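You operate a simulated robot arm through the tools that you are given. There is no shell and no other tool.

You run a simulated two-armed robot. Do the job below in one go: nothing can be reset, and whatever is moved stays where it is left.

JOB
Pick up the can labelled "flush" from the top of the grey bench with one hand, pass it to the other hand and put it on the top of the blue stand. Set down upright: can.

The check looks at the end state, three seconds after you hand in, the way a careful person would. Anything else that was tipped, shoved, dropped, spilled or broken makes it a failure.

ROBOT AND FRAMES
Two 7-joint arms with two-finger parallel grippers on one trunk, on a base that moves. Base frame: it is fixed to the floor where the robot stands at the start and does not move with it; the origin is under the middle of the robot, x ahead of it, y to its left, z up. Lengths are in mm, angles in degrees, forces in N, time in s.
The left shoulder is at the start at [70, 130, 1137], the right one opposite. With the tool pointing down near the work surface each hand reaches from about 220 to 520 mm from the robot's upright axis, wherever it stands, measured 20 degrees to its own side. Places, roughly: blue stand [3000, -2300, 700]. Payload 1.57 kg a hand.
The TCP of each hand is the grasp point between the finger pads, 30 mm short of the fingertips. In the tool frame z runs along the fingers and y along their closing line. Largest opening 80 mm; finger width 17, thickness 12; the body of the gripper, 40 by 82 mm, starts 80 mm behind the TCP.
Orientation is that of the tool frame in the base frame, as a unit quaternion [x, y, z, w]. With the fingers straight down and closing along the base's y, the tool's x points along the base's -x, its y along +y and its z along -z.

CONTROLS
- The arms move only by the tool nudge_tool. It takes "left_series", "right_series" or both (then of equal length, played together; a hand with none holds still); each is one flat list of numbers, 6 for each row, row after row: the shift along the tool's x, y, z in m, then the turn, a rotation vector about the tool's x, y, z in degrees. In form: [x, y, z, wx, wy, wz, x, y, z, wx, wy, wz, ...]. A call has 1 to 20 rows; each row shifts and turns the commanded pose from where the row before left it, along the tool's axes as they then stand. "left_claw" and "right_claw" are, for a hand that has rows, the gripper command, from -1 (shut) to 1 (fully open), values between in proportion, set as the call begins (left out, the last holds). Rows are played at 5 a second. More than 50 mm and 8.6 degrees between two rows, or a gripper value outside its range, and nothing of the call is played. Where a pose cannot be reached the arm comes as near as it can. A force on the tool above 40 N (or 10 N above the force at the start of the call, whichever is more), or a blocked arm, ends the call early, and 0.2 s more pass. The fingers move at their own pace (about 108 mm/s each) and stop on an object; they squeeze with about 33 N. The grip force told is the motor's: it shows also when the fingers shut on nothing. Time passes only in rows, and 0.2 s behind the last, so rows that do not move let the fingers close. The reply holds the time, the measured pose of the TCP, the force on the tool along the base axes, the opening and the grip force, in the units named above and with some noise, with the torque about the TCP (base axes, N m) and any sound that the robot's microphone picked up.
- Cameras (640 x 400 px; columns grow to the right, rows downward): "scene" is now at [134.6, -8.5, 1370.2]; the picture's right is [-0.27, -0.96, 0.00], its down [-0.64, 0.18, -0.74] and it looks along [0.72, -0.20, -0.67] (base axes); focal length 271 px, centre (320, 200). "left" rides on the left gripper at [72, 6, -122] in its tool frame; the picture's right is [-0.09, 1.00, 0.00], its down [-0.84, -0.08, -0.54] and it looks along [-0.54, -0.05, 0.84] (tool axes); focal length 238 px, centre (320, 200). "right" rides on the right gripper at [72, -7, -122] in its tool frame; the picture's right is [0.09, 1.00, 0.00], its down [-0.84, 0.08, -0.54] and it looks along [-0.54, 0.05, 0.84] (tool axes); focal length 238 px, centre (320, 200). There is no depth. A picture from a camera that has moved, and an enlarged one, comes with that camera's place and axes in the base frame and with its lens. The place of the scene camera against the robot may be out by one fixed shift of up to 25 mm in any direction.
- get_image(camera): a new picture of that camera. No time passes.
- raise_lower(by): slides the trunk up (or, below 0, down) by that many mm; the arms and the scene camera ride with it, the base frame stays. It gives what a move gives, with no picture.
- base_move(legs): drives the robot by 1 to 6 legs, each [ahead, left, turn to the left] in mm, mm and degrees, along the robot's own axes; the way and the turn of a leg run together, so that a leg with both is an arc; at most 1500 mm and 180 degrees a leg. The arms and the cameras ride along, it lands a little off, and it stops where it bumps. It gives what a move gives.
- turn_head(pan, tilt): turns the head with the scene camera to pan (to the left, within 86 degrees either way) and tilt (down, from -29 to 69), counted from straight ahead of the robot. It gives what a move gives.
- enlarge(camera, box): a new picture of the part [left, top, right, bottom] of that camera's present view, enlarged. No time passes.
- job_done(): hands the job in; it is judged then, once.

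Nothing tells you exact positions but the pictures and the camera data. Unless the task says otherwise, let go and move clear before handing in.

The tools are called after ">>>" as name(argument=value, ...) on one line, values as JSON. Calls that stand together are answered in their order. nudge_tool: Moves the arms, as the interface text tells. Its arguments: {"type":"object","properties":{"left_series":{"type":"array","items":{"type":"number"}},"left_claw":{"type":"number"},"right_series":{"type":"array","items":{"type":"number"}},"right_claw":{"type":"number"}},"required":[]} The other tools are called the same way: raise_lower (by) moves the trunk up or down; base_move (legs) drives the base; turn_head (pan, tilt) turns the head that bears the scene camera; get_image (camera) takes a picture; enlarge (camera, box) takes an enlarged picture of a part of a camera's view; job_done () hands the job in.

At the start:

```text
t: 0.0
left_tool_pos: [378.1, 36.4, 1166.0]
left_orientation: [0.0, 1.0, -0.001, 0.001]
left_ft_force: [-0.2, 0.2, -0.9]
left_ft_torque: [0.0, 0.0, 0.02]
left_grip_width: 80.0
left_grasp_force: 0.0
right_tool_pos: [323.0, -286.8, 1151.7]
right_orientation: [0.0, 1.0, 0.0, 0.001]
right_ft_force: [0.3, 0.0, 0.1]
right_ft_torque: [0.02, -0.02, 0.0]
right_grip_width: 80.2
right_grasp_force: 0.0
trunk travel left (down, up): [-775.0, 165.0]
robot x, y, heading: [-4.0, 0.6, -0.3]
head pan, tilt (commanded): [-15.8, 42.0]
```

scene: 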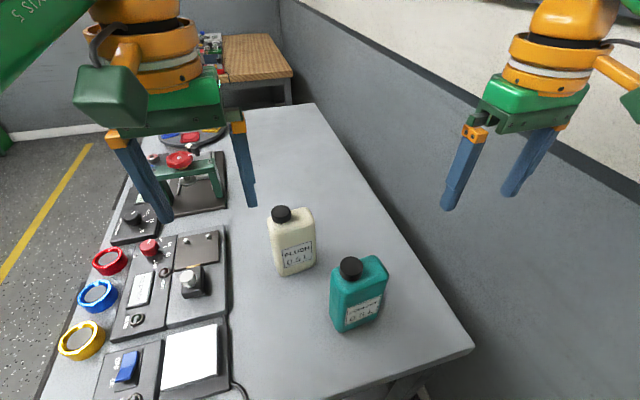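
right: 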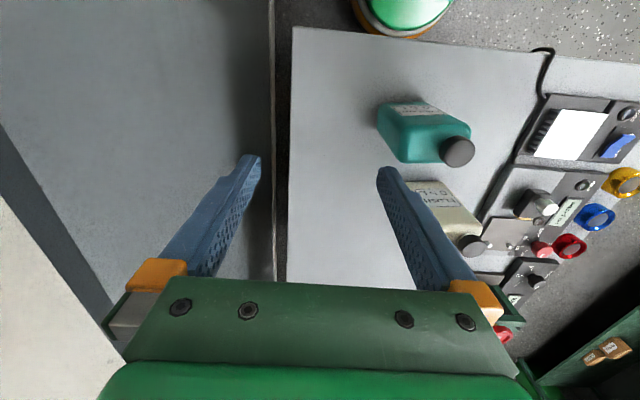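
left: 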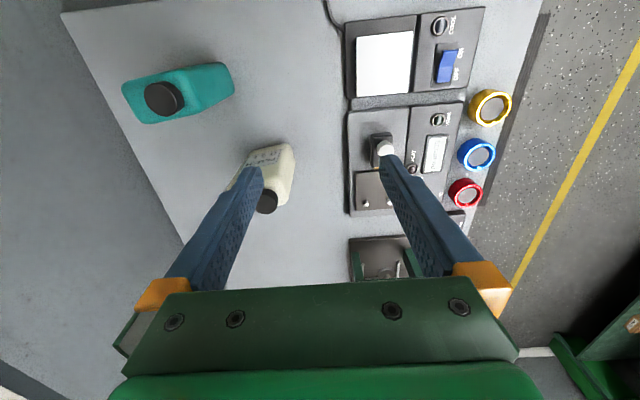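

I see a grey bench with two cans, one cream and one teal, and a control panel on the left side. I'll first read the labels in enlarged pictures.

>>> enlarge(camera="scene", box=[250, 190, 410, 340])

>>> enlarge(camera="scene", box=[180, 20, 320, 120])

>>> enlarge(camera="left", box=[100, 40, 340, 240])

>>> enlarge(camera="right", box=[350, 70, 510, 270])

```text
2.67 times, centred on (330, 265) of scene
camera zoom: at [134.6, -8.5, 1370.2], right [-0.27, -0.96, 0.0], down [-0.64, 0.18, -0.74], along [0.72, -0.2, -0.67], focal length 723 px, centre (293, 27)
```

zoom: 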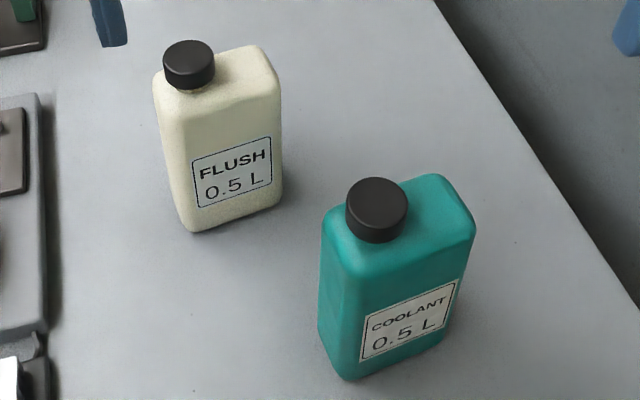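

```text
4.00 times, centred on (250, 70) of scene
camera zoom: at [134.6, -8.5, 1370.2], right [-0.27, -0.96, 0.0], down [-0.64, 0.18, -0.74], along [0.72, -0.2, -0.67], focal length 1084 px, centre (600, 720)
```

zoom: 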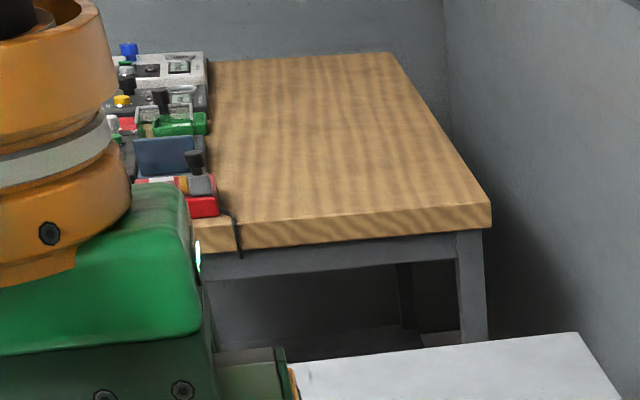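

```text
2.00 times, centred on (220, 140) of left
camera zoom: at [304.9, 41.5, 1289.7], right [0.09, 1.0, 0.0], down [0.84, -0.08, 0.54], along [0.54, -0.05, -0.84], focal length 477 px, centre (520, 320)
```

zoom: 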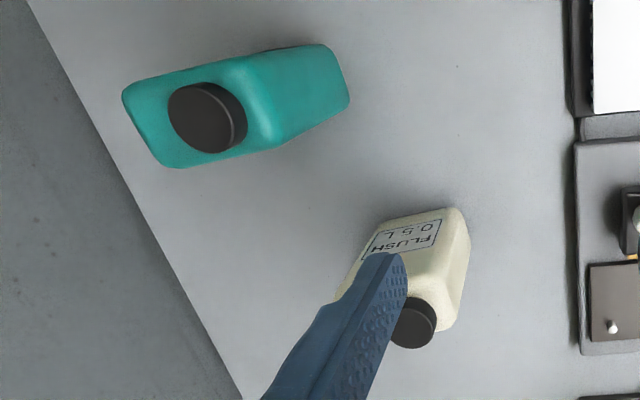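

```text
2.00 times, centred on (430, 170) of right
camera zoom: at [251.1, -294.0, 1273.3], right [-0.09, 1.0, 0.0], down [0.84, 0.08, 0.54], along [0.54, 0.05, -0.84], focal length 477 px, centre (100, 260)
```

zoom: 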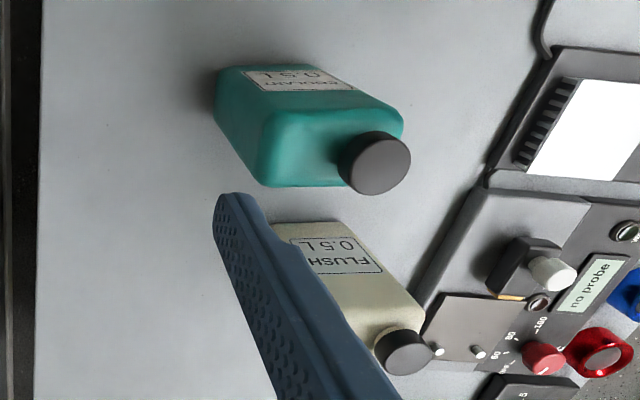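

The cream can is labelled "FLUSH" (0.5 L) and the teal one is coolant. The first two-camera fix puts the flush cap near [476, -49, 1017]; next I enlarge for its shape and turn the head to find the blue stand.

>>> enlarge(camera="scene", box=[255, 195, 335, 285])

>>> enlarge(camera="left", box=[210, 120, 320, 230])

>>> turn_head(pan=-40, tilt=10)

```text
4.44 times, centred on (295, 240) of scene
camera zoom: at [134.6, -8.5, 1370.2], right [-0.27, -0.96, 0.0], down [-0.64, 0.18, -0.74], along [0.72, -0.2, -0.67], focal length 1205 px, centre (431, 22)
```

zoom: 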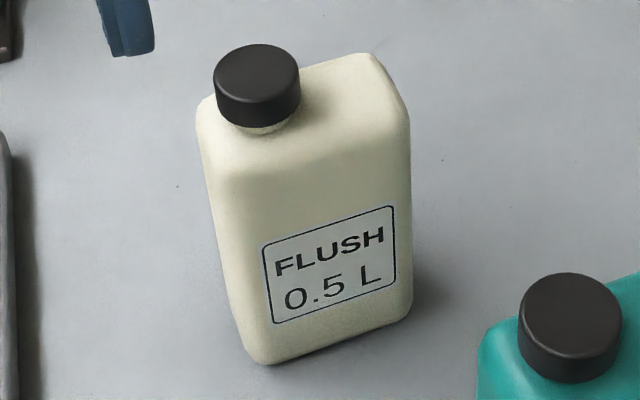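

```text
3.64 times, centred on (265, 175) of left
camera zoom: at [304.9, 41.5, 1289.7], right [0.09, 1.0, 0.0], down [0.84, -0.08, 0.54], along [0.54, -0.05, -0.84], focal length 867 px, centre (520, 291)
```

zoom: 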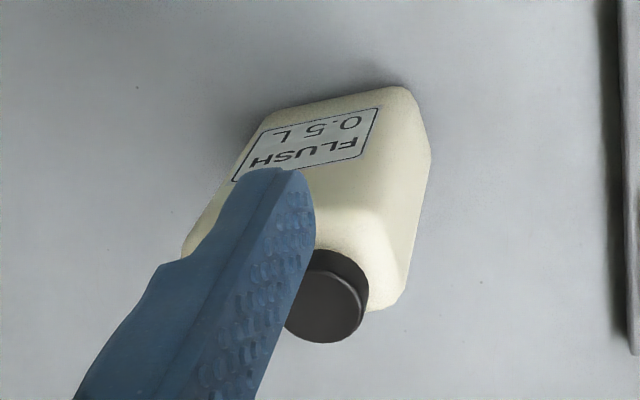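

```text
t: 1.0
left_tool_pos: [377.4, 36.0, 1167.6]
left_orientation: [-0.001, 1.0, -0.001, 0.001]
left_ft_force: [-0.2, 0.5, 0.3]
left_ft_torque: [0.0, 0.0, 0.02]
left_grip_width: 80.2
left_grasp_force: 0.1
right_tool_pos: [323.5, -286.7, 1150.5]
right_orientation: [0.0, 1.0, 0.0, 0.0]
right_ft_force: [-0.5, 0.1, 0.0]
right_ft_torque: [0.01, 0.0, 0.02]
right_grip_width: 80.0
right_grasp_force: 0.0
trunk travel left (down, up): [-775.0, 165.0]
robot x, y, heading: [0.1, -1.6, -0.1]
head pan, tilt (commanded): [-40.0, 10.0]
```

>>> get_image(camera="scene")

```text
taken
camera scene: at [125.4, -45.3, 1420.8], right [-0.64, -0.77, 0.0], down [-0.13, 0.11, -0.98], along [0.75, -0.63, -0.17], focal length 271 px, centre (320, 200)
```

scene: 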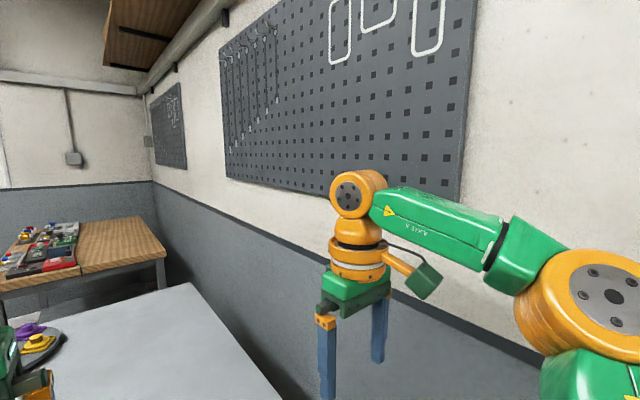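

A wall runs along the right side of the bench, and the stand should be beyond it or further along. I'll look around more before touching anything.

>>> turn_head(pan=-85, tilt=5)

>>> get_image(camera="scene")

>>> turn_head(pan=0, tilt=10)

>>> get_image(camera="scene")

>>> turn_head(pan=80, tilt=10)

>>> get_image(camera="scene")

```text
t: 2.1
left_tool_pos: [377.5, 35.5, 1167.5]
left_orientation: [0.0, 1.0, -0.001, 0.001]
left_ft_force: [-0.1, 0.9, 0.4]
left_ft_torque: [0.03, -0.02, 0.0]
left_grip_width: 80.1
left_grasp_force: 0.1
right_tool_pos: [323.9, -286.9, 1151.3]
right_orientation: [0.0, 1.0, 0.0, 0.0]
right_ft_force: [0.3, 0.7, 0.2]
right_ft_torque: [0.03, 0.04, 0.0]
right_grip_width: 80.1
right_grasp_force: 0.1
trunk travel left (down, up): [-775.0, 165.0]
robot x, y, heading: [0.4, -0.4, 0.3]
head pan, tilt (commanded): [-85.0, 5.0]
```

```text
taken
camera scene: at [62.2, -77.2, 1428.9], right [-1.0, -0.09, 0.0], down [-0.01, 0.09, -1.0], along [0.09, -0.99, -0.09], focal length 271 px, centre (320, 200)
```

scene: 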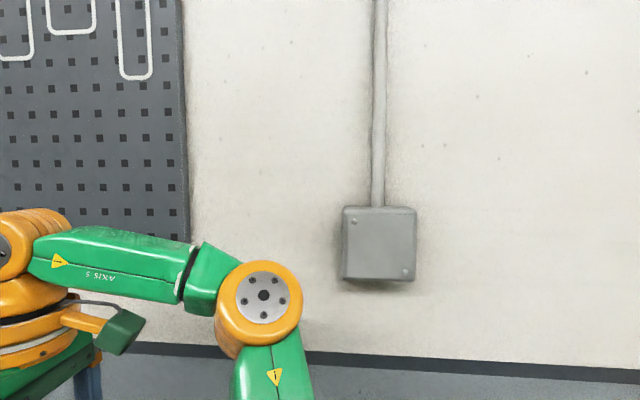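

```text
t: 3.7
left_tool_pos: [377.2, 35.1, 1166.6]
left_orientation: [0.0, 1.0, -0.001, 0.001]
left_ft_force: [-0.2, 0.4, -0.5]
left_ft_torque: [-0.02, 0.01, -0.02]
left_grip_width: 80.0
left_grasp_force: 0.1
right_tool_pos: [323.9, -287.5, 1150.0]
right_orientation: [0.0, 1.0, -0.001, 0.001]
right_ft_force: [0.9, -0.2, -0.2]
right_ft_torque: [-0.02, 0.02, 0.0]
right_grip_width: 79.7
right_grasp_force: 0.1
trunk travel left (down, up): [-775.0, 165.0]
robot x, y, heading: [1.7, 2.4, -0.1]
head pan, tilt (commanded): [0.0, 10.0]
```

```text
taken
camera scene: at [147.1, 14.2, 1420.8], right [0.0, -1.0, 0.0], down [-0.17, 0.0, -0.98], along [0.98, 0.0, -0.17], focal length 271 px, centre (320, 200)
```

scene: 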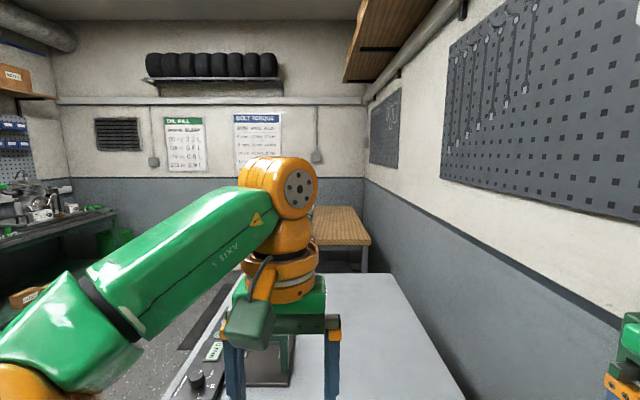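

```text
t: 5.2
left_tool_pos: [377.4, 35.5, 1166.8]
left_orientation: [0.0, 1.0, -0.001, 0.001]
left_ft_force: [-0.2, 0.8, 0.6]
left_ft_torque: [-0.01, -0.02, 0.02]
left_grip_width: 79.9
left_grasp_force: 0.2
right_tool_pos: [324.4, -288.8, 1150.1]
right_orientation: [0.0, 1.0, 0.0, -0.001]
right_ft_force: [-0.9, 0.0, -0.4]
right_ft_torque: [-0.03, 0.01, -0.02]
right_grip_width: 80.0
right_grasp_force: 0.0
trunk travel left (down, up): [-775.0, 165.0]
robot x, y, heading: [3.5, 1.5, -0.2]
head pan, tilt (commanded): [80.0, 10.0]
```

```text
taken
camera scene: at [70.4, 105.8, 1420.9], right [0.98, -0.17, 0.0], down [-0.03, -0.17, -0.98], along [0.17, 0.97, -0.17], focal length 271 px, centre (320, 200)
```

scene: 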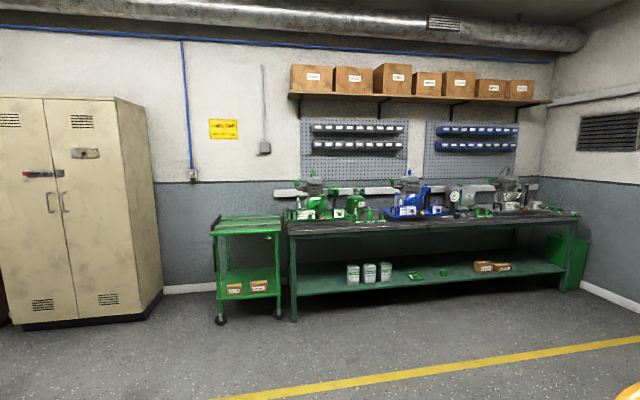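

The right wall runs alongside the bench, so the stand is likely reached by going round it later. First I look at the near bench edge and the can again with the head tilted down.

>>> turn_head(pan=0, tilt=68)

>>> get_image(camera="scene")

>>> turn_head(pan=-12, tilt=40)

>>> get_image(camera="scene")

```text
t: 6.7
left_tool_pos: [376.9, 35.9, 1167.5]
left_orientation: [0.0, 1.0, -0.001, 0.001]
left_ft_force: [-0.2, 0.5, 0.4]
left_ft_torque: [0.0, 0.03, -0.02]
left_grip_width: 80.0
left_grasp_force: 0.0
right_tool_pos: [323.3, -286.8, 1150.5]
right_orientation: [0.0, 1.0, -0.001, 0.0]
right_ft_force: [0.1, 0.7, -0.9]
right_ft_torque: [0.0, -0.01, 0.03]
right_grip_width: 80.1
right_grasp_force: 0.0
trunk travel left (down, up): [-775.0, 165.0]
robot x, y, heading: [-1.4, -0.4, 0.0]
head pan, tilt (commanded): [0.0, 68.0]
```

```text
taken
camera scene: at [111.1, 14.4, 1337.8], right [0.0, -1.0, 0.0], down [-0.93, 0.0, -0.37], along [0.37, 0.0, -0.93], focal length 271 px, centre (320, 200)
```

scene: 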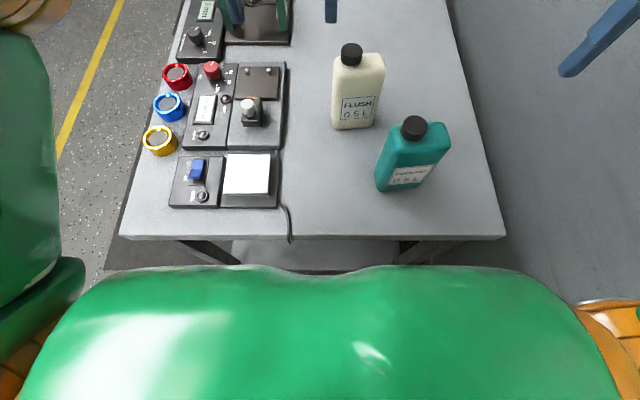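

```text
t: 7.7
left_tool_pos: [377.5, 34.6, 1167.5]
left_orientation: [0.001, 1.0, -0.002, 0.001]
left_ft_force: [0.7, 0.6, -0.6]
left_ft_torque: [-0.02, 0.03, 0.02]
left_grip_width: 79.9
left_grasp_force: 0.2
right_tool_pos: [324.1, -286.7, 1150.4]
right_orientation: [0.0, 1.0, 0.0, 0.001]
right_ft_force: [0.0, 0.0, 0.5]
right_ft_torque: [0.0, 0.01, -0.01]
right_grip_width: 80.0
right_grasp_force: 0.0
trunk travel left (down, up): [-775.0, 165.0]
robot x, y, heading: [-0.5, 0.9, 0.1]
head pan, tilt (commanded): [-12.0, 40.0]
```

```text
taken
camera scene: at [137.2, -3.3, 1373.1], right [-0.21, -0.98, 0.0], down [-0.63, 0.13, -0.77], along [0.75, -0.16, -0.64], focal length 271 px, centre (320, 200)
```

scene: 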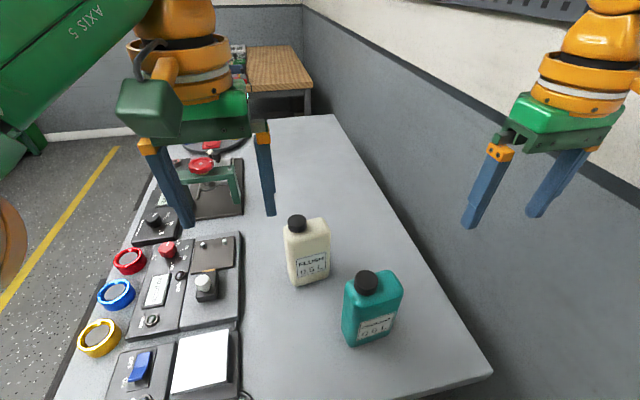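

The bench's near edge is at about x = 220 and the flush can stands square to the robot, thin side along x. I move the left hand out to the left and turn the right hand 90° so its fingers will close along x.

>>> nudge_tool(left_series=[0, 0.0125, 0, 0, 0, 0, 0, 0.0125, 0, 0, 0, 0, 0, 0.0125, 0, 0, 0, 0, 0, 0.0125, 0, 0, 0, 0, 0, 0.0125, 0, 0, 0, 0, 0, 0.0125, 0, 0, 0, 0, 0, 0.0125, 0, 0, 0, 0, 0, 0.0125, 0, 0, 0, 0, 0, 0.0125, 0, 0, 0, 0, 0, 0.0125, 0, 0, 0, 0, 0, 0.0125, 0, 0, 0, 0, 0, 0.0125, 0, 0, 0, 0], right_series=[0, 0, 0, 0, 0, -7.5, 0, 0, 0, 0, 0, -7.5, 0, 0, 0, 0, 0, -7.5, 0, 0, 0, 0, 0, -7.5, 0, 0, 0, 0, 0, -7.5, 0, 0, 0, 0, 0, -7.5, 0, 0, 0, 0, 0, -7.5, 0, 0, 0, 0, 0, -7.5, 0, 0, 0, 0, 0, -7.5, 0, 0, 0, 0, 0, -7.5, 0, 0, 0, 0, 0, -7.5, 0, 0, 0, 0, 0, -7.5])

>>> get_image(camera="scene")

>>> get_image(camera="right")

```text
t: 10.3
left_tool_pos: [376.5, 187.2, 1165.9]
left_orientation: [-0.001, 1.0, 0.0, 0.001]
left_ft_force: [0.5, 0.3, 1.0]
left_ft_torque: [0.01, -0.01, 0.0]
left_grip_width: 80.1
left_grasp_force: 0.2
right_tool_pos: [214.2, -140.3, 1103.1]
right_orientation: [0.708, -0.707, 0.0, 0.0]
right_ft_force: [-0.5, -0.1, -0.1]
right_ft_torque: [-0.02, -0.01, -0.02]
right_grip_width: 80.0
right_grasp_force: 0.0
right hand out of reach, approached as far as the arm can: row 3, 4, 5, 6, 7, 8, 9, 10, 11, 12
trunk travel left (down, up): [-775.0, 165.0]
robot x, y, heading: [-0.9, 0.9, -0.0]
head pan, tilt (commanded): [-12.0, 40.0]
```

```text
taken
camera scene: at [136.9, -1.9, 1373.2], right [-0.21, -0.98, 0.0], down [-0.63, 0.13, -0.77], along [0.75, -0.16, -0.64], focal length 271 px, centre (320, 200)
```

scene: 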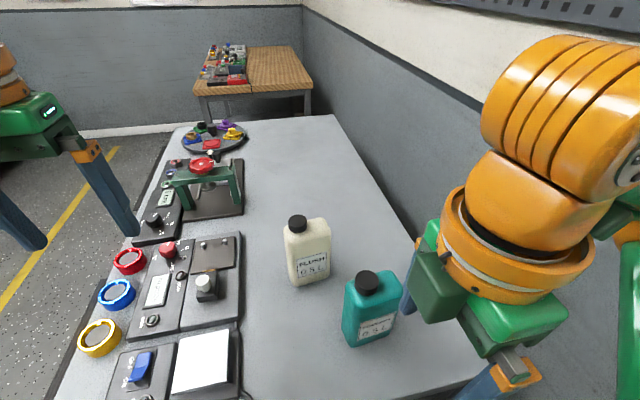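

```text
taken
camera right: at [220.1, -212.7, 1227.1], right [-1.0, -0.09, 0.0], down [-0.08, 0.84, 0.54], along [-0.05, 0.54, -0.84], focal length 238 px, centre (320, 200)
```

right: 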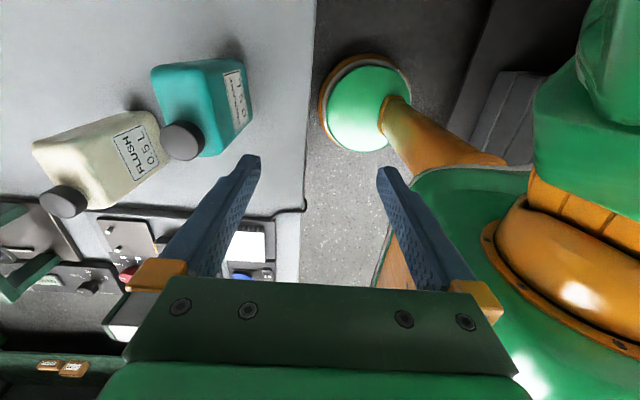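

That orientation was partly out of the right arm's reach, and the hand drew back to about (214, -140). I check with a zero move how the command stands before going on.

>>> nudge_tool(right_series=[0, 0, -0.005, 0, 0, 0])

```text
t: 10.7
left_tool_pos: [377.4, 185.5, 1166.8]
left_orientation: [0.0, 1.0, 0.0, 0.0]
left_ft_force: [0.7, 0.1, -0.2]
left_ft_torque: [-0.01, 0.01, -0.01]
left_grip_width: 79.9
left_grasp_force: 0.0
right_tool_pos: [215.4, -141.0, 1108.0]
right_orientation: [0.707, -0.707, -0.001, -0.001]
right_ft_force: [0.4, -0.1, 0.3]
right_ft_torque: [0.0, 0.04, 0.0]
right_grip_width: 80.2
right_grasp_force: 0.1
trunk travel left (down, up): [-775.0, 165.0]
robot x, y, heading: [0.7, -0.4, 0.2]
head pan, tilt (commanded): [-12.0, 40.0]
```

The command restarts from the reached pose, which is good. I raise the trunk so that the hands work lower relative to the shoulders, where reach is better.

>>> raise_lower(by=120)

>>> nudge_tool(right_series=[0, -0.02, 0, 0, 0, 0, 0, -0.02, 0, 0, 0, 0, 0, -0.02, 0, 0, 0, 0])

```text
t: 12.2
left_tool_pos: [377.5, 187.1, 1287.1]
left_orientation: [0.001, 1.0, -0.001, 0.001]
left_ft_force: [-0.4, 1.3, -0.5]
left_ft_torque: [0.0, 0.0, 0.01]
left_grip_width: 79.8
left_grasp_force: 0.0
right_tool_pos: [214.2, -142.0, 1228.9]
right_orientation: [0.707, -0.707, -0.001, -0.001]
right_ft_force: [0.1, 0.0, 0.2]
right_ft_torque: [-0.01, 0.02, -0.02]
right_grip_width: 80.0
right_grasp_force: 0.1
trunk travel left (down, up): [-895.0, 45.0]
robot x, y, heading: [0.6, -0.5, -0.3]
head pan, tilt (commanded): [-12.0, 40.0]
```

```text
t: 13.0
left_tool_pos: [376.3, 186.7, 1287.6]
left_orientation: [0.0, 1.0, 0.0, 0.002]
left_ft_force: [-0.8, -0.2, 1.1]
left_ft_torque: [-0.04, 0.0, -0.03]
left_grip_width: 80.0
left_grasp_force: 0.1
right_tool_pos: [230.1, -119.5, 1231.3]
right_orientation: [-0.707, 0.707, 0.0, 0.0]
right_ft_force: [-0.5, -0.8, -0.1]
right_ft_torque: [-0.04, 0.01, 0.01]
right_grip_width: 79.9
right_grasp_force: 0.1
right hand out of reach, approached as far as the arm can: row 1, 2, 3
trunk travel left (down, up): [-895.0, 45.0]
robot x, y, heading: [0.4, -1.9, 0.0]
head pan, tilt (commanded): [-12.0, 40.0]
```

The fingers cannot be turned that way further out, so I turn the right hand back to square and then the other way round, with the camera on its inner side.

>>> nudge_tool(right_series=[0, 0, 0, 0, 0, 7.5, 0, 0, 0, 0, 0, 7.5, 0, 0, 0, 0, 0, 7.5, 0, 0, 0, 0, 0, 7.5, 0, 0, 0, 0, 0, 7.5, 0, 0, 0, 0, 0, 7.5, 0, 0, 0, 0, 0, 7.5, 0, 0, 0, 0, 0, 7.5, 0, 0, 0, 0, 0, 7.5, 0, 0, 0, 0, 0, 7.5, 0, 0, 0, 0, 0, 7.5, 0, 0, 0, 0, 0, 7.5, -0.03, -0.02, 0, 0, 0, 0, -0.03, -0.02, 0, 0, 0, 0, -0.03, -0.02, 0, 0, 0, 0, -0.03, -0.02, 0, 0, 0, 0])

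```text
t: 16.4
left_tool_pos: [378.0, 184.4, 1286.7]
left_orientation: [0.0, 1.0, -0.001, 0.001]
left_ft_force: [0.1, 1.0, -0.8]
left_ft_torque: [0.02, 0.01, 0.02]
left_grip_width: 80.1
left_grasp_force: 0.1
right_tool_pos: [352.8, -200.1, 1230.9]
right_orientation: [0.0, 1.0, 0.002, -0.001]
right_ft_force: [-0.3, 0.1, 0.6]
right_ft_torque: [-0.03, 0.01, 0.01]
right_grip_width: 79.8
right_grasp_force: 0.1
trunk travel left (down, up): [-895.0, 45.0]
robot x, y, heading: [-2.3, -1.0, -0.0]
head pan, tilt (commanded): [-12.0, 40.0]
```

>>> nudge_tool(right_series=[0, 0, 0, 0, 0, 7.5, 0, 0, 0, 0, 0, 7.5, 0, 0, 0, 0, 0, 7.5, 0, 0, 0, 0, 0, 7.5, 0, 0, 0, 0, 0, 7.5, 0, 0, 0, 0, 0, 7.5])

>>> nudge_tool(right_series=[0, 0, 0, 0, 0, 7.5, 0, 0, 0, 0, 0, 7.5, 0, 0, 0, 0, 0, 7.5, 0, 0, 0, 0, 0, 7.5, 0, 0, 0, 0, 0, 7.5, 0, 0, 0, 0, 0, 7.5])

>>> get_image(camera="right")

>>> get_image(camera="scene")

```text
t: 17.8
left_tool_pos: [378.0, 185.2, 1287.3]
left_orientation: [0.0, 1.0, -0.001, 0.001]
left_ft_force: [-0.9, -0.4, 0.2]
left_ft_torque: [0.0, -0.02, -0.01]
left_grip_width: 80.1
left_grasp_force: 0.1
right_tool_pos: [350.8, -200.8, 1231.3]
right_orientation: [0.384, 0.923, 0.001, 0.0]
right_ft_force: [0.9, -0.5, -0.6]
right_ft_torque: [0.01, 0.04, 0.02]
right_grip_width: 80.1
right_grasp_force: 0.0
trunk travel left (down, up): [-895.0, 45.0]
robot x, y, heading: [2.6, -0.6, -0.2]
head pan, tilt (commanded): [-12.0, 40.0]
```

```text
t: 19.2
left_tool_pos: [377.6, 185.3, 1287.2]
left_orientation: [0.001, 1.0, -0.002, 0.0]
left_ft_force: [0.6, -0.5, 0.1]
left_ft_torque: [0.02, 0.01, 0.01]
left_grip_width: 79.8
left_grasp_force: 0.0
right_tool_pos: [350.2, -199.7, 1231.7]
right_orientation: [0.708, 0.706, 0.0, 0.0]
right_ft_force: [0.8, -0.4, 0.5]
right_ft_torque: [0.03, 0.01, -0.02]
right_grip_width: 79.9
right_grasp_force: 0.1
trunk travel left (down, up): [-895.0, 45.0]
robot x, y, heading: [-0.8, -3.8, -0.1]
head pan, tilt (commanded): [-12.0, 40.0]
```

```text
taken
camera right: at [343.6, -128.4, 1354.2], right [1.0, 0.09, 0.0], down [0.08, -0.84, 0.54], along [0.05, -0.54, -0.84], focal length 238 px, centre (320, 200)
```

right: 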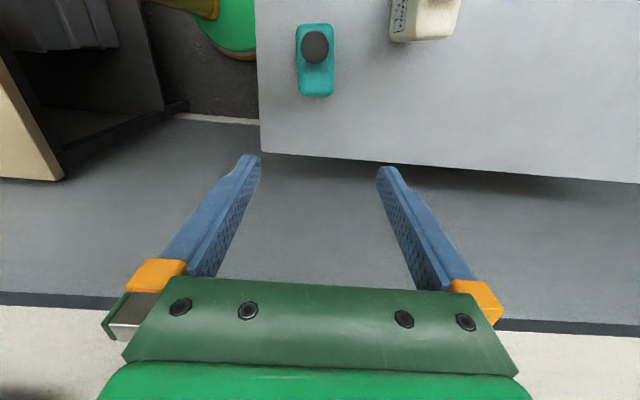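

```text
taken
camera scene: at [137.3, -3.3, 1493.1], right [-0.21, -0.98, 0.0], down [-0.63, 0.13, -0.77], along [0.75, -0.16, -0.64], focal length 271 px, centre (320, 200)
```

scene: 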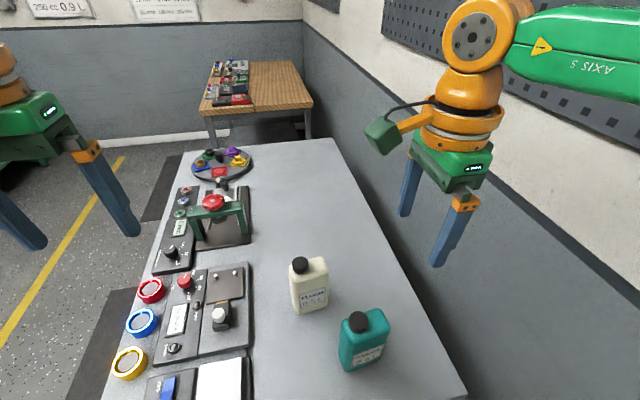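

This orientation works at (350, -200). I move the right hand high over the flush can area and photograph it.

>>> nudge_tool(right_series=[0.025, 0.02, 0, 0, 0, 0, 0.025, 0.02, 0, 0, 0, 0, 0.025, 0.02, 0, 0, 0, 0, 0.025, 0.02, 0, 0, 0, 0, 0.025, 0.02, 0, 0, 0, 0])

>>> get_image(camera="right")

>>> enlarge(camera="scene", box=[270, 240, 400, 380])

```text
t: 20.4
left_tool_pos: [376.6, 185.1, 1286.6]
left_orientation: [0.0, 1.0, -0.001, 0.001]
left_ft_force: [-0.2, 1.1, -0.5]
left_ft_torque: [0.0, 0.01, -0.01]
left_grip_width: 80.3
left_grasp_force: 0.2
right_tool_pos: [374.5, -153.2, 1221.9]
right_orientation: [0.707, 0.707, 0.0, -0.002]
right_ft_force: [0.4, 0.1, 0.2]
right_ft_torque: [0.02, 0.02, 0.0]
right_grip_width: 79.8
right_grasp_force: 0.0
right hand out of reach, approached as far as the arm can: row 2, 3, 4, 5
trunk travel left (down, up): [-895.0, 45.0]
robot x, y, heading: [3.4, -0.5, -0.2]
head pan, tilt (commanded): [-12.0, 40.0]
```

```text
taken
camera right: at [367.9, -81.5, 1344.8], right [1.0, 0.09, 0.0], down [0.08, -0.84, 0.54], along [0.05, -0.54, -0.84], focal length 238 px, centre (320, 200)
```

right: 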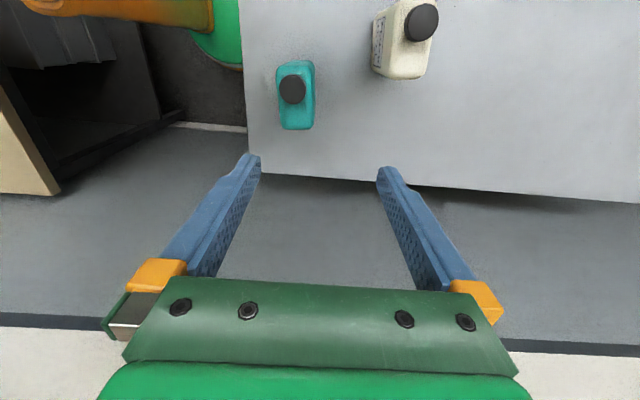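

```text
2.86 times, centred on (335, 310) of scene
camera zoom: at [138.6, -2.9, 1493.0], right [-0.21, -0.98, 0.0], down [-0.63, 0.13, -0.77], along [0.75, -0.16, -0.64], focal length 775 px, centre (277, -114)
```

zoom: 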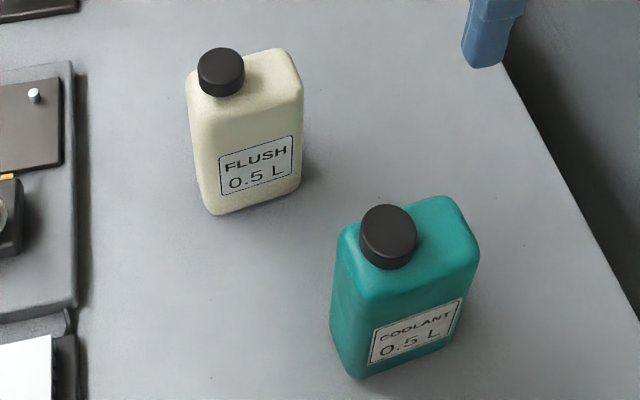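

The cap fixes agree: flush cap at (477, -49, 1017), teal cap at (337, -129, 1018). I raise the trunk to the top and lower the hand relative to the shoulder, staying above the caps, to gain reach.

>>> raise_lower(by=44)

>>> nudge_tool(right_series=[0, 0, 0.03, 0, 0, 0, 0, 0, 0.03, 0, 0, 0, 0, 0, 0.03, 0, 0, 0, 0, 0, 0.03, 0, 0, 0, 0.01, 0.02, 0, 0, 0, 0, 0.01, 0.02, 0, 0, 0, 0])

>>> get_image(camera="right")

```text
t: 21.2
left_tool_pos: [376.3, 185.8, 1330.5]
left_orientation: [0.0, 1.0, -0.001, 0.001]
left_ft_force: [0.1, 0.6, 0.9]
left_ft_torque: [0.03, 0.0, 0.02]
left_grip_width: 79.8
left_grasp_force: 0.0
right_tool_pos: [374.7, -153.3, 1265.7]
right_orientation: [0.707, 0.707, 0.0, -0.001]
right_ft_force: [-0.6, -0.5, 0.2]
right_ft_torque: [-0.01, 0.0, -0.03]
right_grip_width: 80.1
right_grasp_force: 0.0
trunk travel left (down, up): [-939.0, 1.0]
robot x, y, heading: [0.6, -0.9, -0.0]
head pan, tilt (commanded): [-12.0, 40.0]
```

```text
t: 22.6
left_tool_pos: [378.9, 185.2, 1331.0]
left_orientation: [0.0, 1.0, -0.001, 0.001]
left_ft_force: [0.1, 0.7, 0.1]
left_ft_torque: [0.02, 0.0, -0.02]
left_grip_width: 80.0
left_grasp_force: 0.1
right_tool_pos: [399.5, -144.0, 1147.5]
right_orientation: [0.707, 0.707, 0.002, -0.001]
right_ft_force: [0.6, 0.2, -0.5]
right_ft_torque: [0.01, 0.02, -0.03]
right_grip_width: 80.0
right_grasp_force: 0.2
right hand out of reach, approached as far as the arm can: row 6
trunk travel left (down, up): [-939.0, 1.0]
robot x, y, heading: [0.7, -0.3, 0.1]
head pan, tilt (commanded): [-12.0, 40.0]
```

```text
taken
camera right: at [391.0, -73.0, 1269.5], right [1.0, 0.09, 0.0], down [0.08, -0.84, 0.54], along [0.05, -0.54, -0.84], focal length 238 px, centre (320, 200)
```

right: 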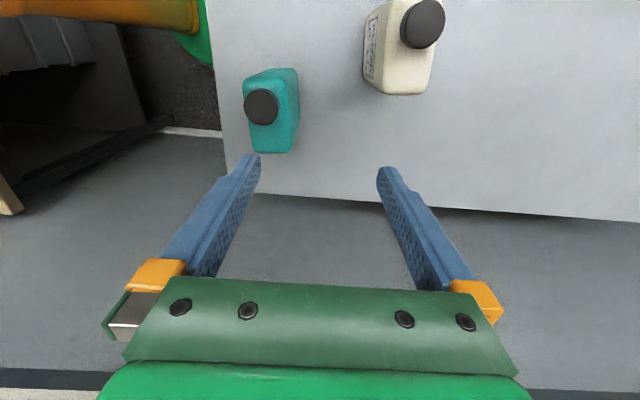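

With fingers straight down the reach in this turn ends near x = 400. I try tilting the right hand so that it comes from the upper right, which should give more reach and also suit the hand-over.

>>> nudge_tool(right_series=[0, 0, 0, 0, 7.5, 0, 0, 0, 0, 0, 7.5, 0, 0, 0, 0, 0, 7.5, 0, 0, 0, 0, 0, 7.5, 0])

>>> nudge_tool(right_series=[0, 0.02, 0, 0, 0, 0, 0, 0.02, 0, 0, 0, 0, 0, 0.02, 0, 0, 0, 0, 0, 0.02, 0, 0, 0, 0])

```text
t: 23.6
left_tool_pos: [376.4, 185.0, 1331.2]
left_orientation: [-0.001, 1.0, 0.0, 0.0]
left_ft_force: [0.3, 0.9, -0.4]
left_ft_torque: [0.01, 0.0, -0.01]
left_grip_width: 79.8
left_grasp_force: 0.1
right_tool_pos: [397.5, -144.0, 1146.4]
right_orientation: [0.682, 0.683, 0.185, -0.186]
right_ft_force: [0.2, 0.2, -0.1]
right_ft_torque: [0.02, 0.0, 0.02]
right_grip_width: 80.0
right_grasp_force: 0.0
trunk travel left (down, up): [-939.0, 1.0]
robot x, y, heading: [1.2, -1.9, 0.1]
head pan, tilt (commanded): [-12.0, 40.0]
```

```text
t: 24.6
left_tool_pos: [376.2, 184.7, 1331.3]
left_orientation: [0.0, 1.0, -0.001, 0.002]
left_ft_force: [-0.2, -0.4, -0.1]
left_ft_torque: [-0.02, -0.05, -0.01]
left_grip_width: 79.9
left_grasp_force: 0.0
right_tool_pos: [449.4, -147.8, 1152.2]
right_orientation: [0.682, 0.683, 0.184, -0.184]
right_ft_force: [-0.1, -0.9, 0.3]
right_ft_torque: [0.02, -0.02, 0.02]
right_grip_width: 80.1
right_grasp_force: 0.2
right hand out of reach, approached as far as the arm can: row 3, 4
trunk travel left (down, up): [-939.0, 1.0]
robot x, y, heading: [1.7, -0.2, 0.0]
head pan, tilt (commanded): [-12.0, 40.0]
```

Tilting 30° brought the reach out to x = 449. I tilt further to 45° and test again.

>>> nudge_tool(right_series=[0, 0, 0, 0, 7.5, 0, 0, 0, 0, 0, 7.5, 0, 0, 0.015, 0, 0, 0, 0, 0, 0.015, 0, 0, 0, 0])

>>> get_image(camera="right")

>>> get_image(camera="scene")

```text
t: 25.6
left_tool_pos: [376.3, 185.9, 1330.7]
left_orientation: [0.0, 1.0, -0.001, 0.001]
left_ft_force: [-0.5, -0.5, -0.1]
left_ft_torque: [0.0, 0.01, -0.02]
left_grip_width: 80.1
left_grasp_force: 0.0
right_tool_pos: [446.7, -147.1, 1156.0]
right_orientation: [0.654, 0.652, 0.271, -0.271]
right_ft_force: [-0.4, 0.3, -0.1]
right_ft_torque: [-0.01, -0.01, 0.0]
right_grip_width: 80.0
right_grasp_force: 0.0
right hand out of reach, approached as far as the arm can: row 2, 3, 4
trunk travel left (down, up): [-939.0, 1.0]
robot x, y, heading: [1.8, 1.5, -0.1]
head pan, tilt (commanded): [-12.0, 40.0]
```

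```text
taken
camera right: at [438.9, -183.1, 1292.9], right [1.0, 0.06, 0.07], down [0.08, -0.97, -0.21], along [0.05, 0.21, -0.98], focal length 238 px, centre (320, 200)
```

right: 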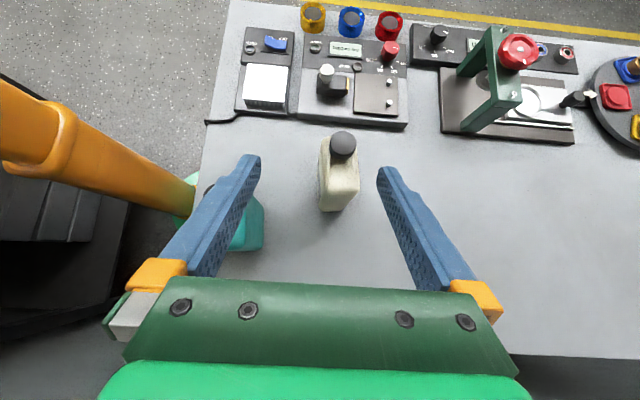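

```text
taken
camera scene: at [137.5, -2.8, 1537.1], right [-0.21, -0.98, 0.0], down [-0.63, 0.13, -0.77], along [0.75, -0.16, -0.64], focal length 271 px, centre (320, 200)
```

scene: 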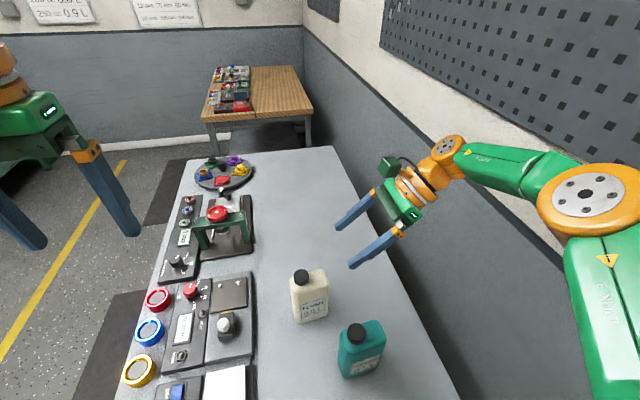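

The right camera now shows the flush can between the fingers' lines and the panel well beyond it. I lower the hand relative to the shoulder (still above the caps) and test the reach forward again.

>>> nudge_tool(right_series=[-0.0134, 0, 0.0134, 0, 0, 0, -0.0134, 0, 0.0134, 0, 0, 0, -0.0134, 0, 0.0134, 0, 0, 0, -0.0134, 0, 0.0134, 0, 0, 0])

>>> nudge_tool(right_series=[0, 0.01, 0, 0, 0, 0, 0, 0.01, 0, 0, 0, 0, 0, 0.01, 0, 0, 0, 0, 0, 0.01, 0, 0, 0, 0])

```text
t: 26.6
left_tool_pos: [377.1, 185.2, 1331.0]
left_orientation: [0.0, 1.0, -0.001, 0.001]
left_ft_force: [-1.0, 0.2, 0.7]
left_ft_torque: [0.0, 0.0, -0.02]
left_grip_width: 80.0
left_grasp_force: 0.1
right_tool_pos: [416.6, -147.9, 1094.2]
right_orientation: [0.653, 0.653, 0.271, -0.272]
right_ft_force: [-0.5, 0.7, 0.3]
right_ft_torque: [0.02, 0.02, 0.02]
right_grip_width: 79.9
right_grasp_force: 0.0
right hand out of reach, approached as far as the arm can: row 1, 2, 3, 4
trunk travel left (down, up): [-939.0, 1.0]
robot x, y, heading: [0.3, -0.1, 0.1]
head pan, tilt (commanded): [-12.0, 40.0]
```

```text
t: 27.6
left_tool_pos: [377.1, 185.2, 1329.9]
left_orientation: [0.0, 1.0, -0.001, 0.001]
left_ft_force: [0.0, -0.7, 0.7]
left_ft_torque: [0.02, 0.01, -0.02]
left_grip_width: 80.1
left_grasp_force: 0.1
right_tool_pos: [428.3, -147.4, 1112.5]
right_orientation: [0.653, 0.653, 0.272, -0.271]
right_ft_force: [0.3, 0.0, -0.6]
right_ft_torque: [0.01, 0.0, -0.01]
right_grip_width: 80.1
right_grasp_force: 0.1
right hand out of reach, approached as far as the arm can: row 1, 2, 3, 4
trunk travel left (down, up): [-939.0, 1.0]
robot x, y, heading: [-1.8, -0.8, 0.1]
head pan, tilt (commanded): [-12.0, 40.0]
```

Reach forward is limited here, so I'll probably need to shift the base. First I take a close look from the right camera to fix the can's exact turn and size.

>>> enlarge(camera="right", box=[280, 90, 420, 230])

>>> get_image(camera="right")

>>> get_image(camera="left")

```text
2.86 times, centred on (350, 160) of right
camera zoom: at [421.4, -182.7, 1250.1], right [1.0, 0.06, 0.07], down [0.08, -0.97, -0.21], along [0.05, 0.21, -0.98], focal length 681 px, centre (234, 314)
```

zoom: 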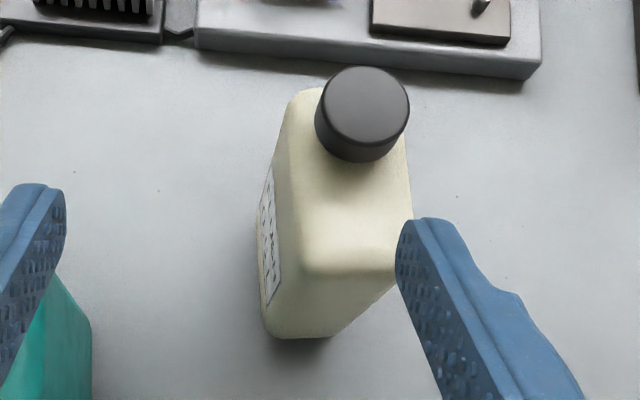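

```text
taken
camera right: at [421.4, -182.7, 1250.1], right [1.0, 0.06, 0.07], down [0.08, -0.97, -0.21], along [0.05, 0.21, -0.98], focal length 238 px, centre (320, 200)
```

right: 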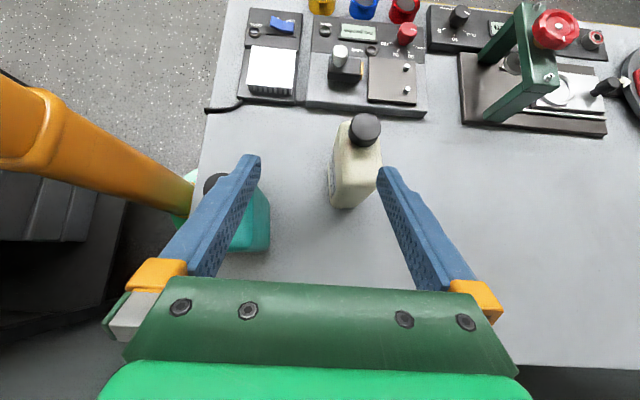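

```text
taken
camera left: at [304.8, 191.4, 1453.4], right [0.09, 1.0, 0.0], down [0.84, -0.08, 0.54], along [0.54, -0.05, -0.84], focal length 238 px, centre (320, 200)
```

left: 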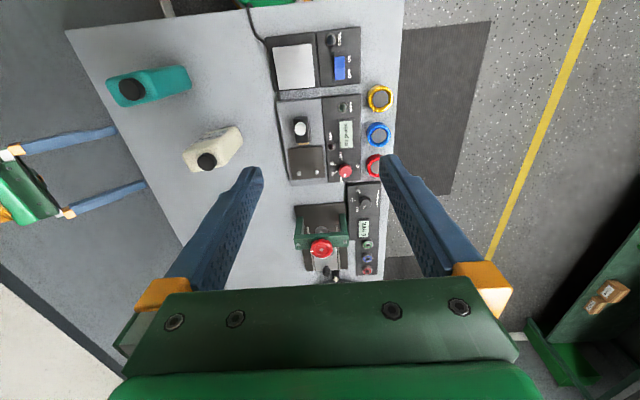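

The can's front face is turned only about 4° from square: body centre about (480, -66), about 45 mm thin and 82 mm wide. I pull the left hand back to look straight down at the gap between the base and the bench, to see whether I can drive closer.

>>> nudge_tool(left_series=[0.02, 0, 0, 0, 0, 0, 0.02, 0, 0, 0, 0, 0, 0.02, 0, 0, 0, 0, 0, 0.02, 0, 0, 0, 0, 0])

>>> get_image(camera="left")

```text
t: 28.6
left_tool_pos: [296.3, 184.1, 1331.4]
left_orientation: [-0.001, 1.0, 0.0, 0.002]
left_ft_force: [-0.6, -0.1, 0.1]
left_ft_torque: [0.05, -0.01, -0.02]
left_grip_width: 79.9
left_grasp_force: 0.1
right_tool_pos: [428.9, -146.8, 1112.9]
right_orientation: [0.653, 0.653, 0.271, -0.271]
right_ft_force: [-0.7, -0.4, 0.2]
right_ft_torque: [0.0, 0.0, -0.01]
right_grip_width: 80.1
right_grasp_force: 0.0
trunk travel left (down, up): [-939.0, 1.0]
robot x, y, heading: [1.5, -1.9, 0.1]
head pan, tilt (commanded): [-12.0, 40.0]
```

```text
taken
camera left: at [223.2, 191.1, 1453.6], right [0.09, 1.0, 0.0], down [0.84, -0.08, 0.54], along [0.54, -0.05, -0.84], focal length 238 px, centre (320, 200)
```

left: 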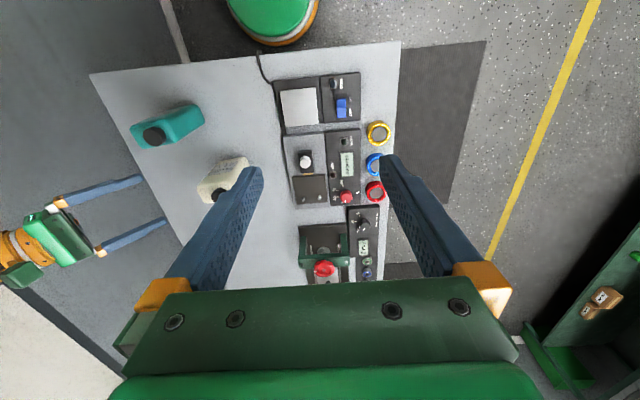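

The base front is only about 20 mm short of the bench edge, so I won't drive forward; but there is room to the left. I shift the base left so the can lies on the right hand's own side.

>>> base_move(legs=[[0, 130, 0]])

>>> get_image(camera="right")

```text
t: 29.9
left_tool_pos: [296.8, 307.8, 1331.0]
left_orientation: [0.0, 1.0, 0.002, 0.001]
left_ft_force: [-0.9, -0.1, 0.1]
left_ft_torque: [0.05, 0.0, 0.01]
left_grip_width: 80.3
left_grasp_force: 0.1
right_tool_pos: [428.2, -23.2, 1111.9]
right_orientation: [0.653, 0.652, 0.273, -0.272]
right_ft_force: [1.0, 0.5, 0.2]
right_ft_torque: [0.04, 0.02, -0.02]
right_grip_width: 79.7
right_grasp_force: 0.1
trunk travel left (down, up): [-939.0, 1.0]
robot x, y, heading: [0.8, 127.8, -0.4]
head pan, tilt (commanded): [-12.0, 40.0]
```

```text
taken
camera right: at [421.1, -59.5, 1249.1], right [1.0, 0.06, 0.07], down [0.07, -0.97, -0.21], along [0.05, 0.22, -0.97], focal length 238 px, centre (320, 200)
```

right: 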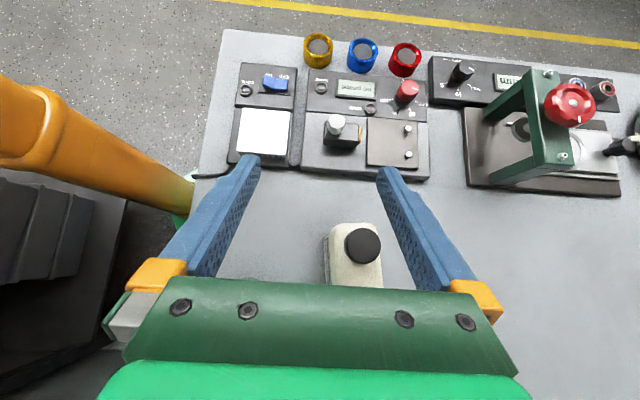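

The right hand is now to the left of the can line; I bring it back to the can's right half in y, reduce the tilt to about 20°, and test how far forward it goes at this height.

>>> nudge_tool(right_series=[-0.0141, 0, -0.0141, 0, 0, 0, -0.0141, 0, -0.0141, 0, 0, 0, -0.0141, 0, -0.0141, 0, 0, 0, 0, 0, 0, 0, -7.5, 0, 0, 0, 0, 0, -7.5, 0])

>>> nudge_tool(right_series=[0, 0.015, 0, 0, 0, 0, 0, 0.015, 0, 0, 0, 0, 0, 0.015, 0, 0, 0, 0])

```text
t: 31.1
left_tool_pos: [296.8, 314.4, 1330.7]
left_orientation: [0.0, 1.0, -0.001, 0.001]
left_ft_force: [0.0, -0.1, 0.5]
left_ft_torque: [-0.01, 0.01, -0.04]
left_grip_width: 80.0
left_grasp_force: 0.1
right_tool_pos: [421.6, -75.9, 1116.4]
right_orientation: [0.684, 0.682, 0.184, -0.183]
right_ft_force: [0.5, 1.4, 0.3]
right_ft_torque: [-0.02, 0.01, -0.01]
right_grip_width: 80.1
right_grasp_force: 0.0
right hand out of reach, approached as far as the arm can: row 2, 3
trunk travel left (down, up): [-939.0, 1.0]
robot x, y, heading: [-4.8, 132.5, -0.1]
head pan, tilt (commanded): [-12.0, 40.0]
```

```text
t: 31.9
left_tool_pos: [297.6, 313.3, 1330.0]
left_orientation: [0.001, 1.0, -0.001, 0.002]
left_ft_force: [0.5, 0.1, -0.5]
left_ft_torque: [-0.04, 0.01, -0.03]
left_grip_width: 79.9
left_grasp_force: 0.0
right_tool_pos: [444.6, -75.1, 1120.0]
right_orientation: [0.684, 0.682, 0.185, -0.182]
right_ft_force: [-0.2, -0.4, 0.5]
right_ft_torque: [-0.02, -0.01, 0.01]
right_grip_width: 79.8
right_grasp_force: 0.0
right hand out of reach, approached as far as the arm can: row 2, 3
trunk travel left (down, up): [-939.0, 1.0]
robot x, y, heading: [-0.3, 129.7, -0.1]
head pan, tilt (commanded): [-12.0, 40.0]
```

At 30° tilt it stops near x = 445. I try smaller tilts here.

>>> nudge_tool(right_series=[0, 0, 0, 0, -7.5, 0, 0, 0, 0, 0, -7.5, 0, 0, 0.012, 0, 0, 0, 0, 0, 0.012, 0, 0, 0, 0, 0, 0.012, 0, 0, 0, 0])

>>> nudge_tool(right_series=[0, 0, 0, 0, -7.5, 0, 0, 0, 0, 0, -7.5, 0, 0, 0.012, 0, 0, 0, 0, 0, 0.012, 0, 0, 0, 0, 0, 0.012, 0, 0, 0, 0])

```text
t: 33.1
left_tool_pos: [297.1, 313.8, 1331.4]
left_orientation: [0.001, 1.0, -0.001, 0.0]
left_ft_force: [-0.8, 0.2, 0.3]
left_ft_torque: [0.01, 0.04, 0.04]
left_grip_width: 80.1
left_grasp_force: 0.1
right_tool_pos: [448.7, -78.1, 1123.6]
right_orientation: [0.703, 0.699, 0.094, -0.092]
right_ft_force: [-0.1, -1.0, 0.5]
right_ft_torque: [0.01, 0.01, -0.03]
right_grip_width: 80.1
right_grasp_force: 0.0
right hand out of reach, approached as far as the arm can: row 3, 4, 5
trunk travel left (down, up): [-939.0, 1.0]
robot x, y, heading: [-1.9, 129.3, -0.2]
head pan, tilt (commanded): [-12.0, 40.0]
```

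```text
t: 34.3
left_tool_pos: [297.6, 314.8, 1330.5]
left_orientation: [0.0, 1.0, -0.001, 0.001]
left_ft_force: [-1.1, 0.0, 0.4]
left_ft_torque: [-0.01, 0.02, 0.01]
left_grip_width: 79.8
left_grasp_force: 0.0
right_tool_pos: [442.9, -93.1, 1129.9]
right_orientation: [0.707, 0.707, 0.002, 0.0]
right_ft_force: [0.0, 0.4, -0.6]
right_ft_torque: [0.01, 0.02, -0.01]
right_grip_width: 79.8
right_grasp_force: 0.0
right hand out of reach, approached as far as the arm can: row 1, 2, 3, 4, 5
trunk travel left (down, up): [-939.0, 1.0]
robot x, y, heading: [0.9, 131.7, 0.1]
head pan, tilt (commanded): [-12.0, 40.0]
```

The reach grows the further right of the shoulder the can lies. I shift the base 60 mm more to the left and turn it 18° left, which brings the right shoulder nearer to the bench.

>>> base_move(legs=[[0, 60, 0], [0, 0, 18]])

>>> get_image(camera="right")

>>> get_image(camera="scene")

```text
t: 36.3
left_tool_pos: [225.9, 458.5, 1329.7]
left_orientation: [-0.156, 0.988, -0.001, 0.001]
left_ft_force: [-0.2, -0.3, -0.1]
left_ft_torque: [-0.01, 0.03, 0.02]
left_grip_width: 79.6
left_grasp_force: 0.0
right_tool_pos: [489.7, 115.1, 1130.4]
right_orientation: [0.588, 0.809, 0.001, 0.0]
right_ft_force: [-0.2, 0.7, -0.4]
right_ft_torque: [0.01, 0.02, 0.0]
right_grip_width: 79.9
right_grasp_force: 0.0
trunk travel left (down, up): [-939.0, 1.0]
robot x, y, heading: [-0.2, 190.3, 18.1]
head pan, tilt (commanded): [-12.0, 40.0]
```

```text
taken
camera right: at [461.4, 181.2, 1252.9], right [0.92, 0.39, 0.0], down [0.33, -0.77, 0.54], along [0.21, -0.5, -0.84], focal length 238 px, centre (320, 200)
```

right: 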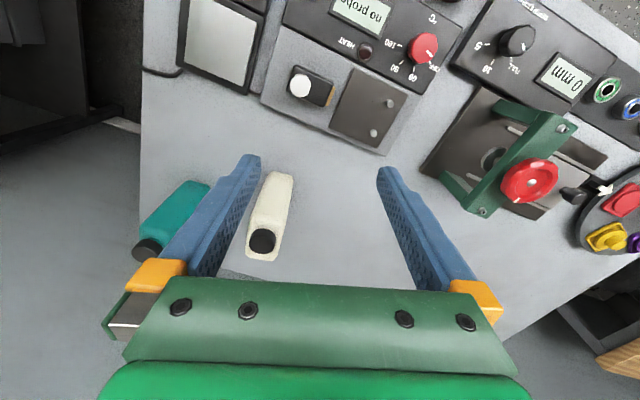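

```text
taken
camera scene: at [137.2, 229.1, 1537.1], right [0.1, -0.99, 0.0], down [-0.64, -0.07, -0.77], along [0.76, 0.08, -0.64], focal length 271 px, centre (320, 200)
```

scene: 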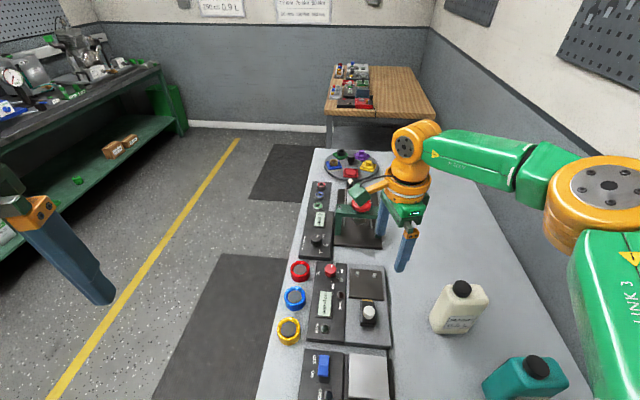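

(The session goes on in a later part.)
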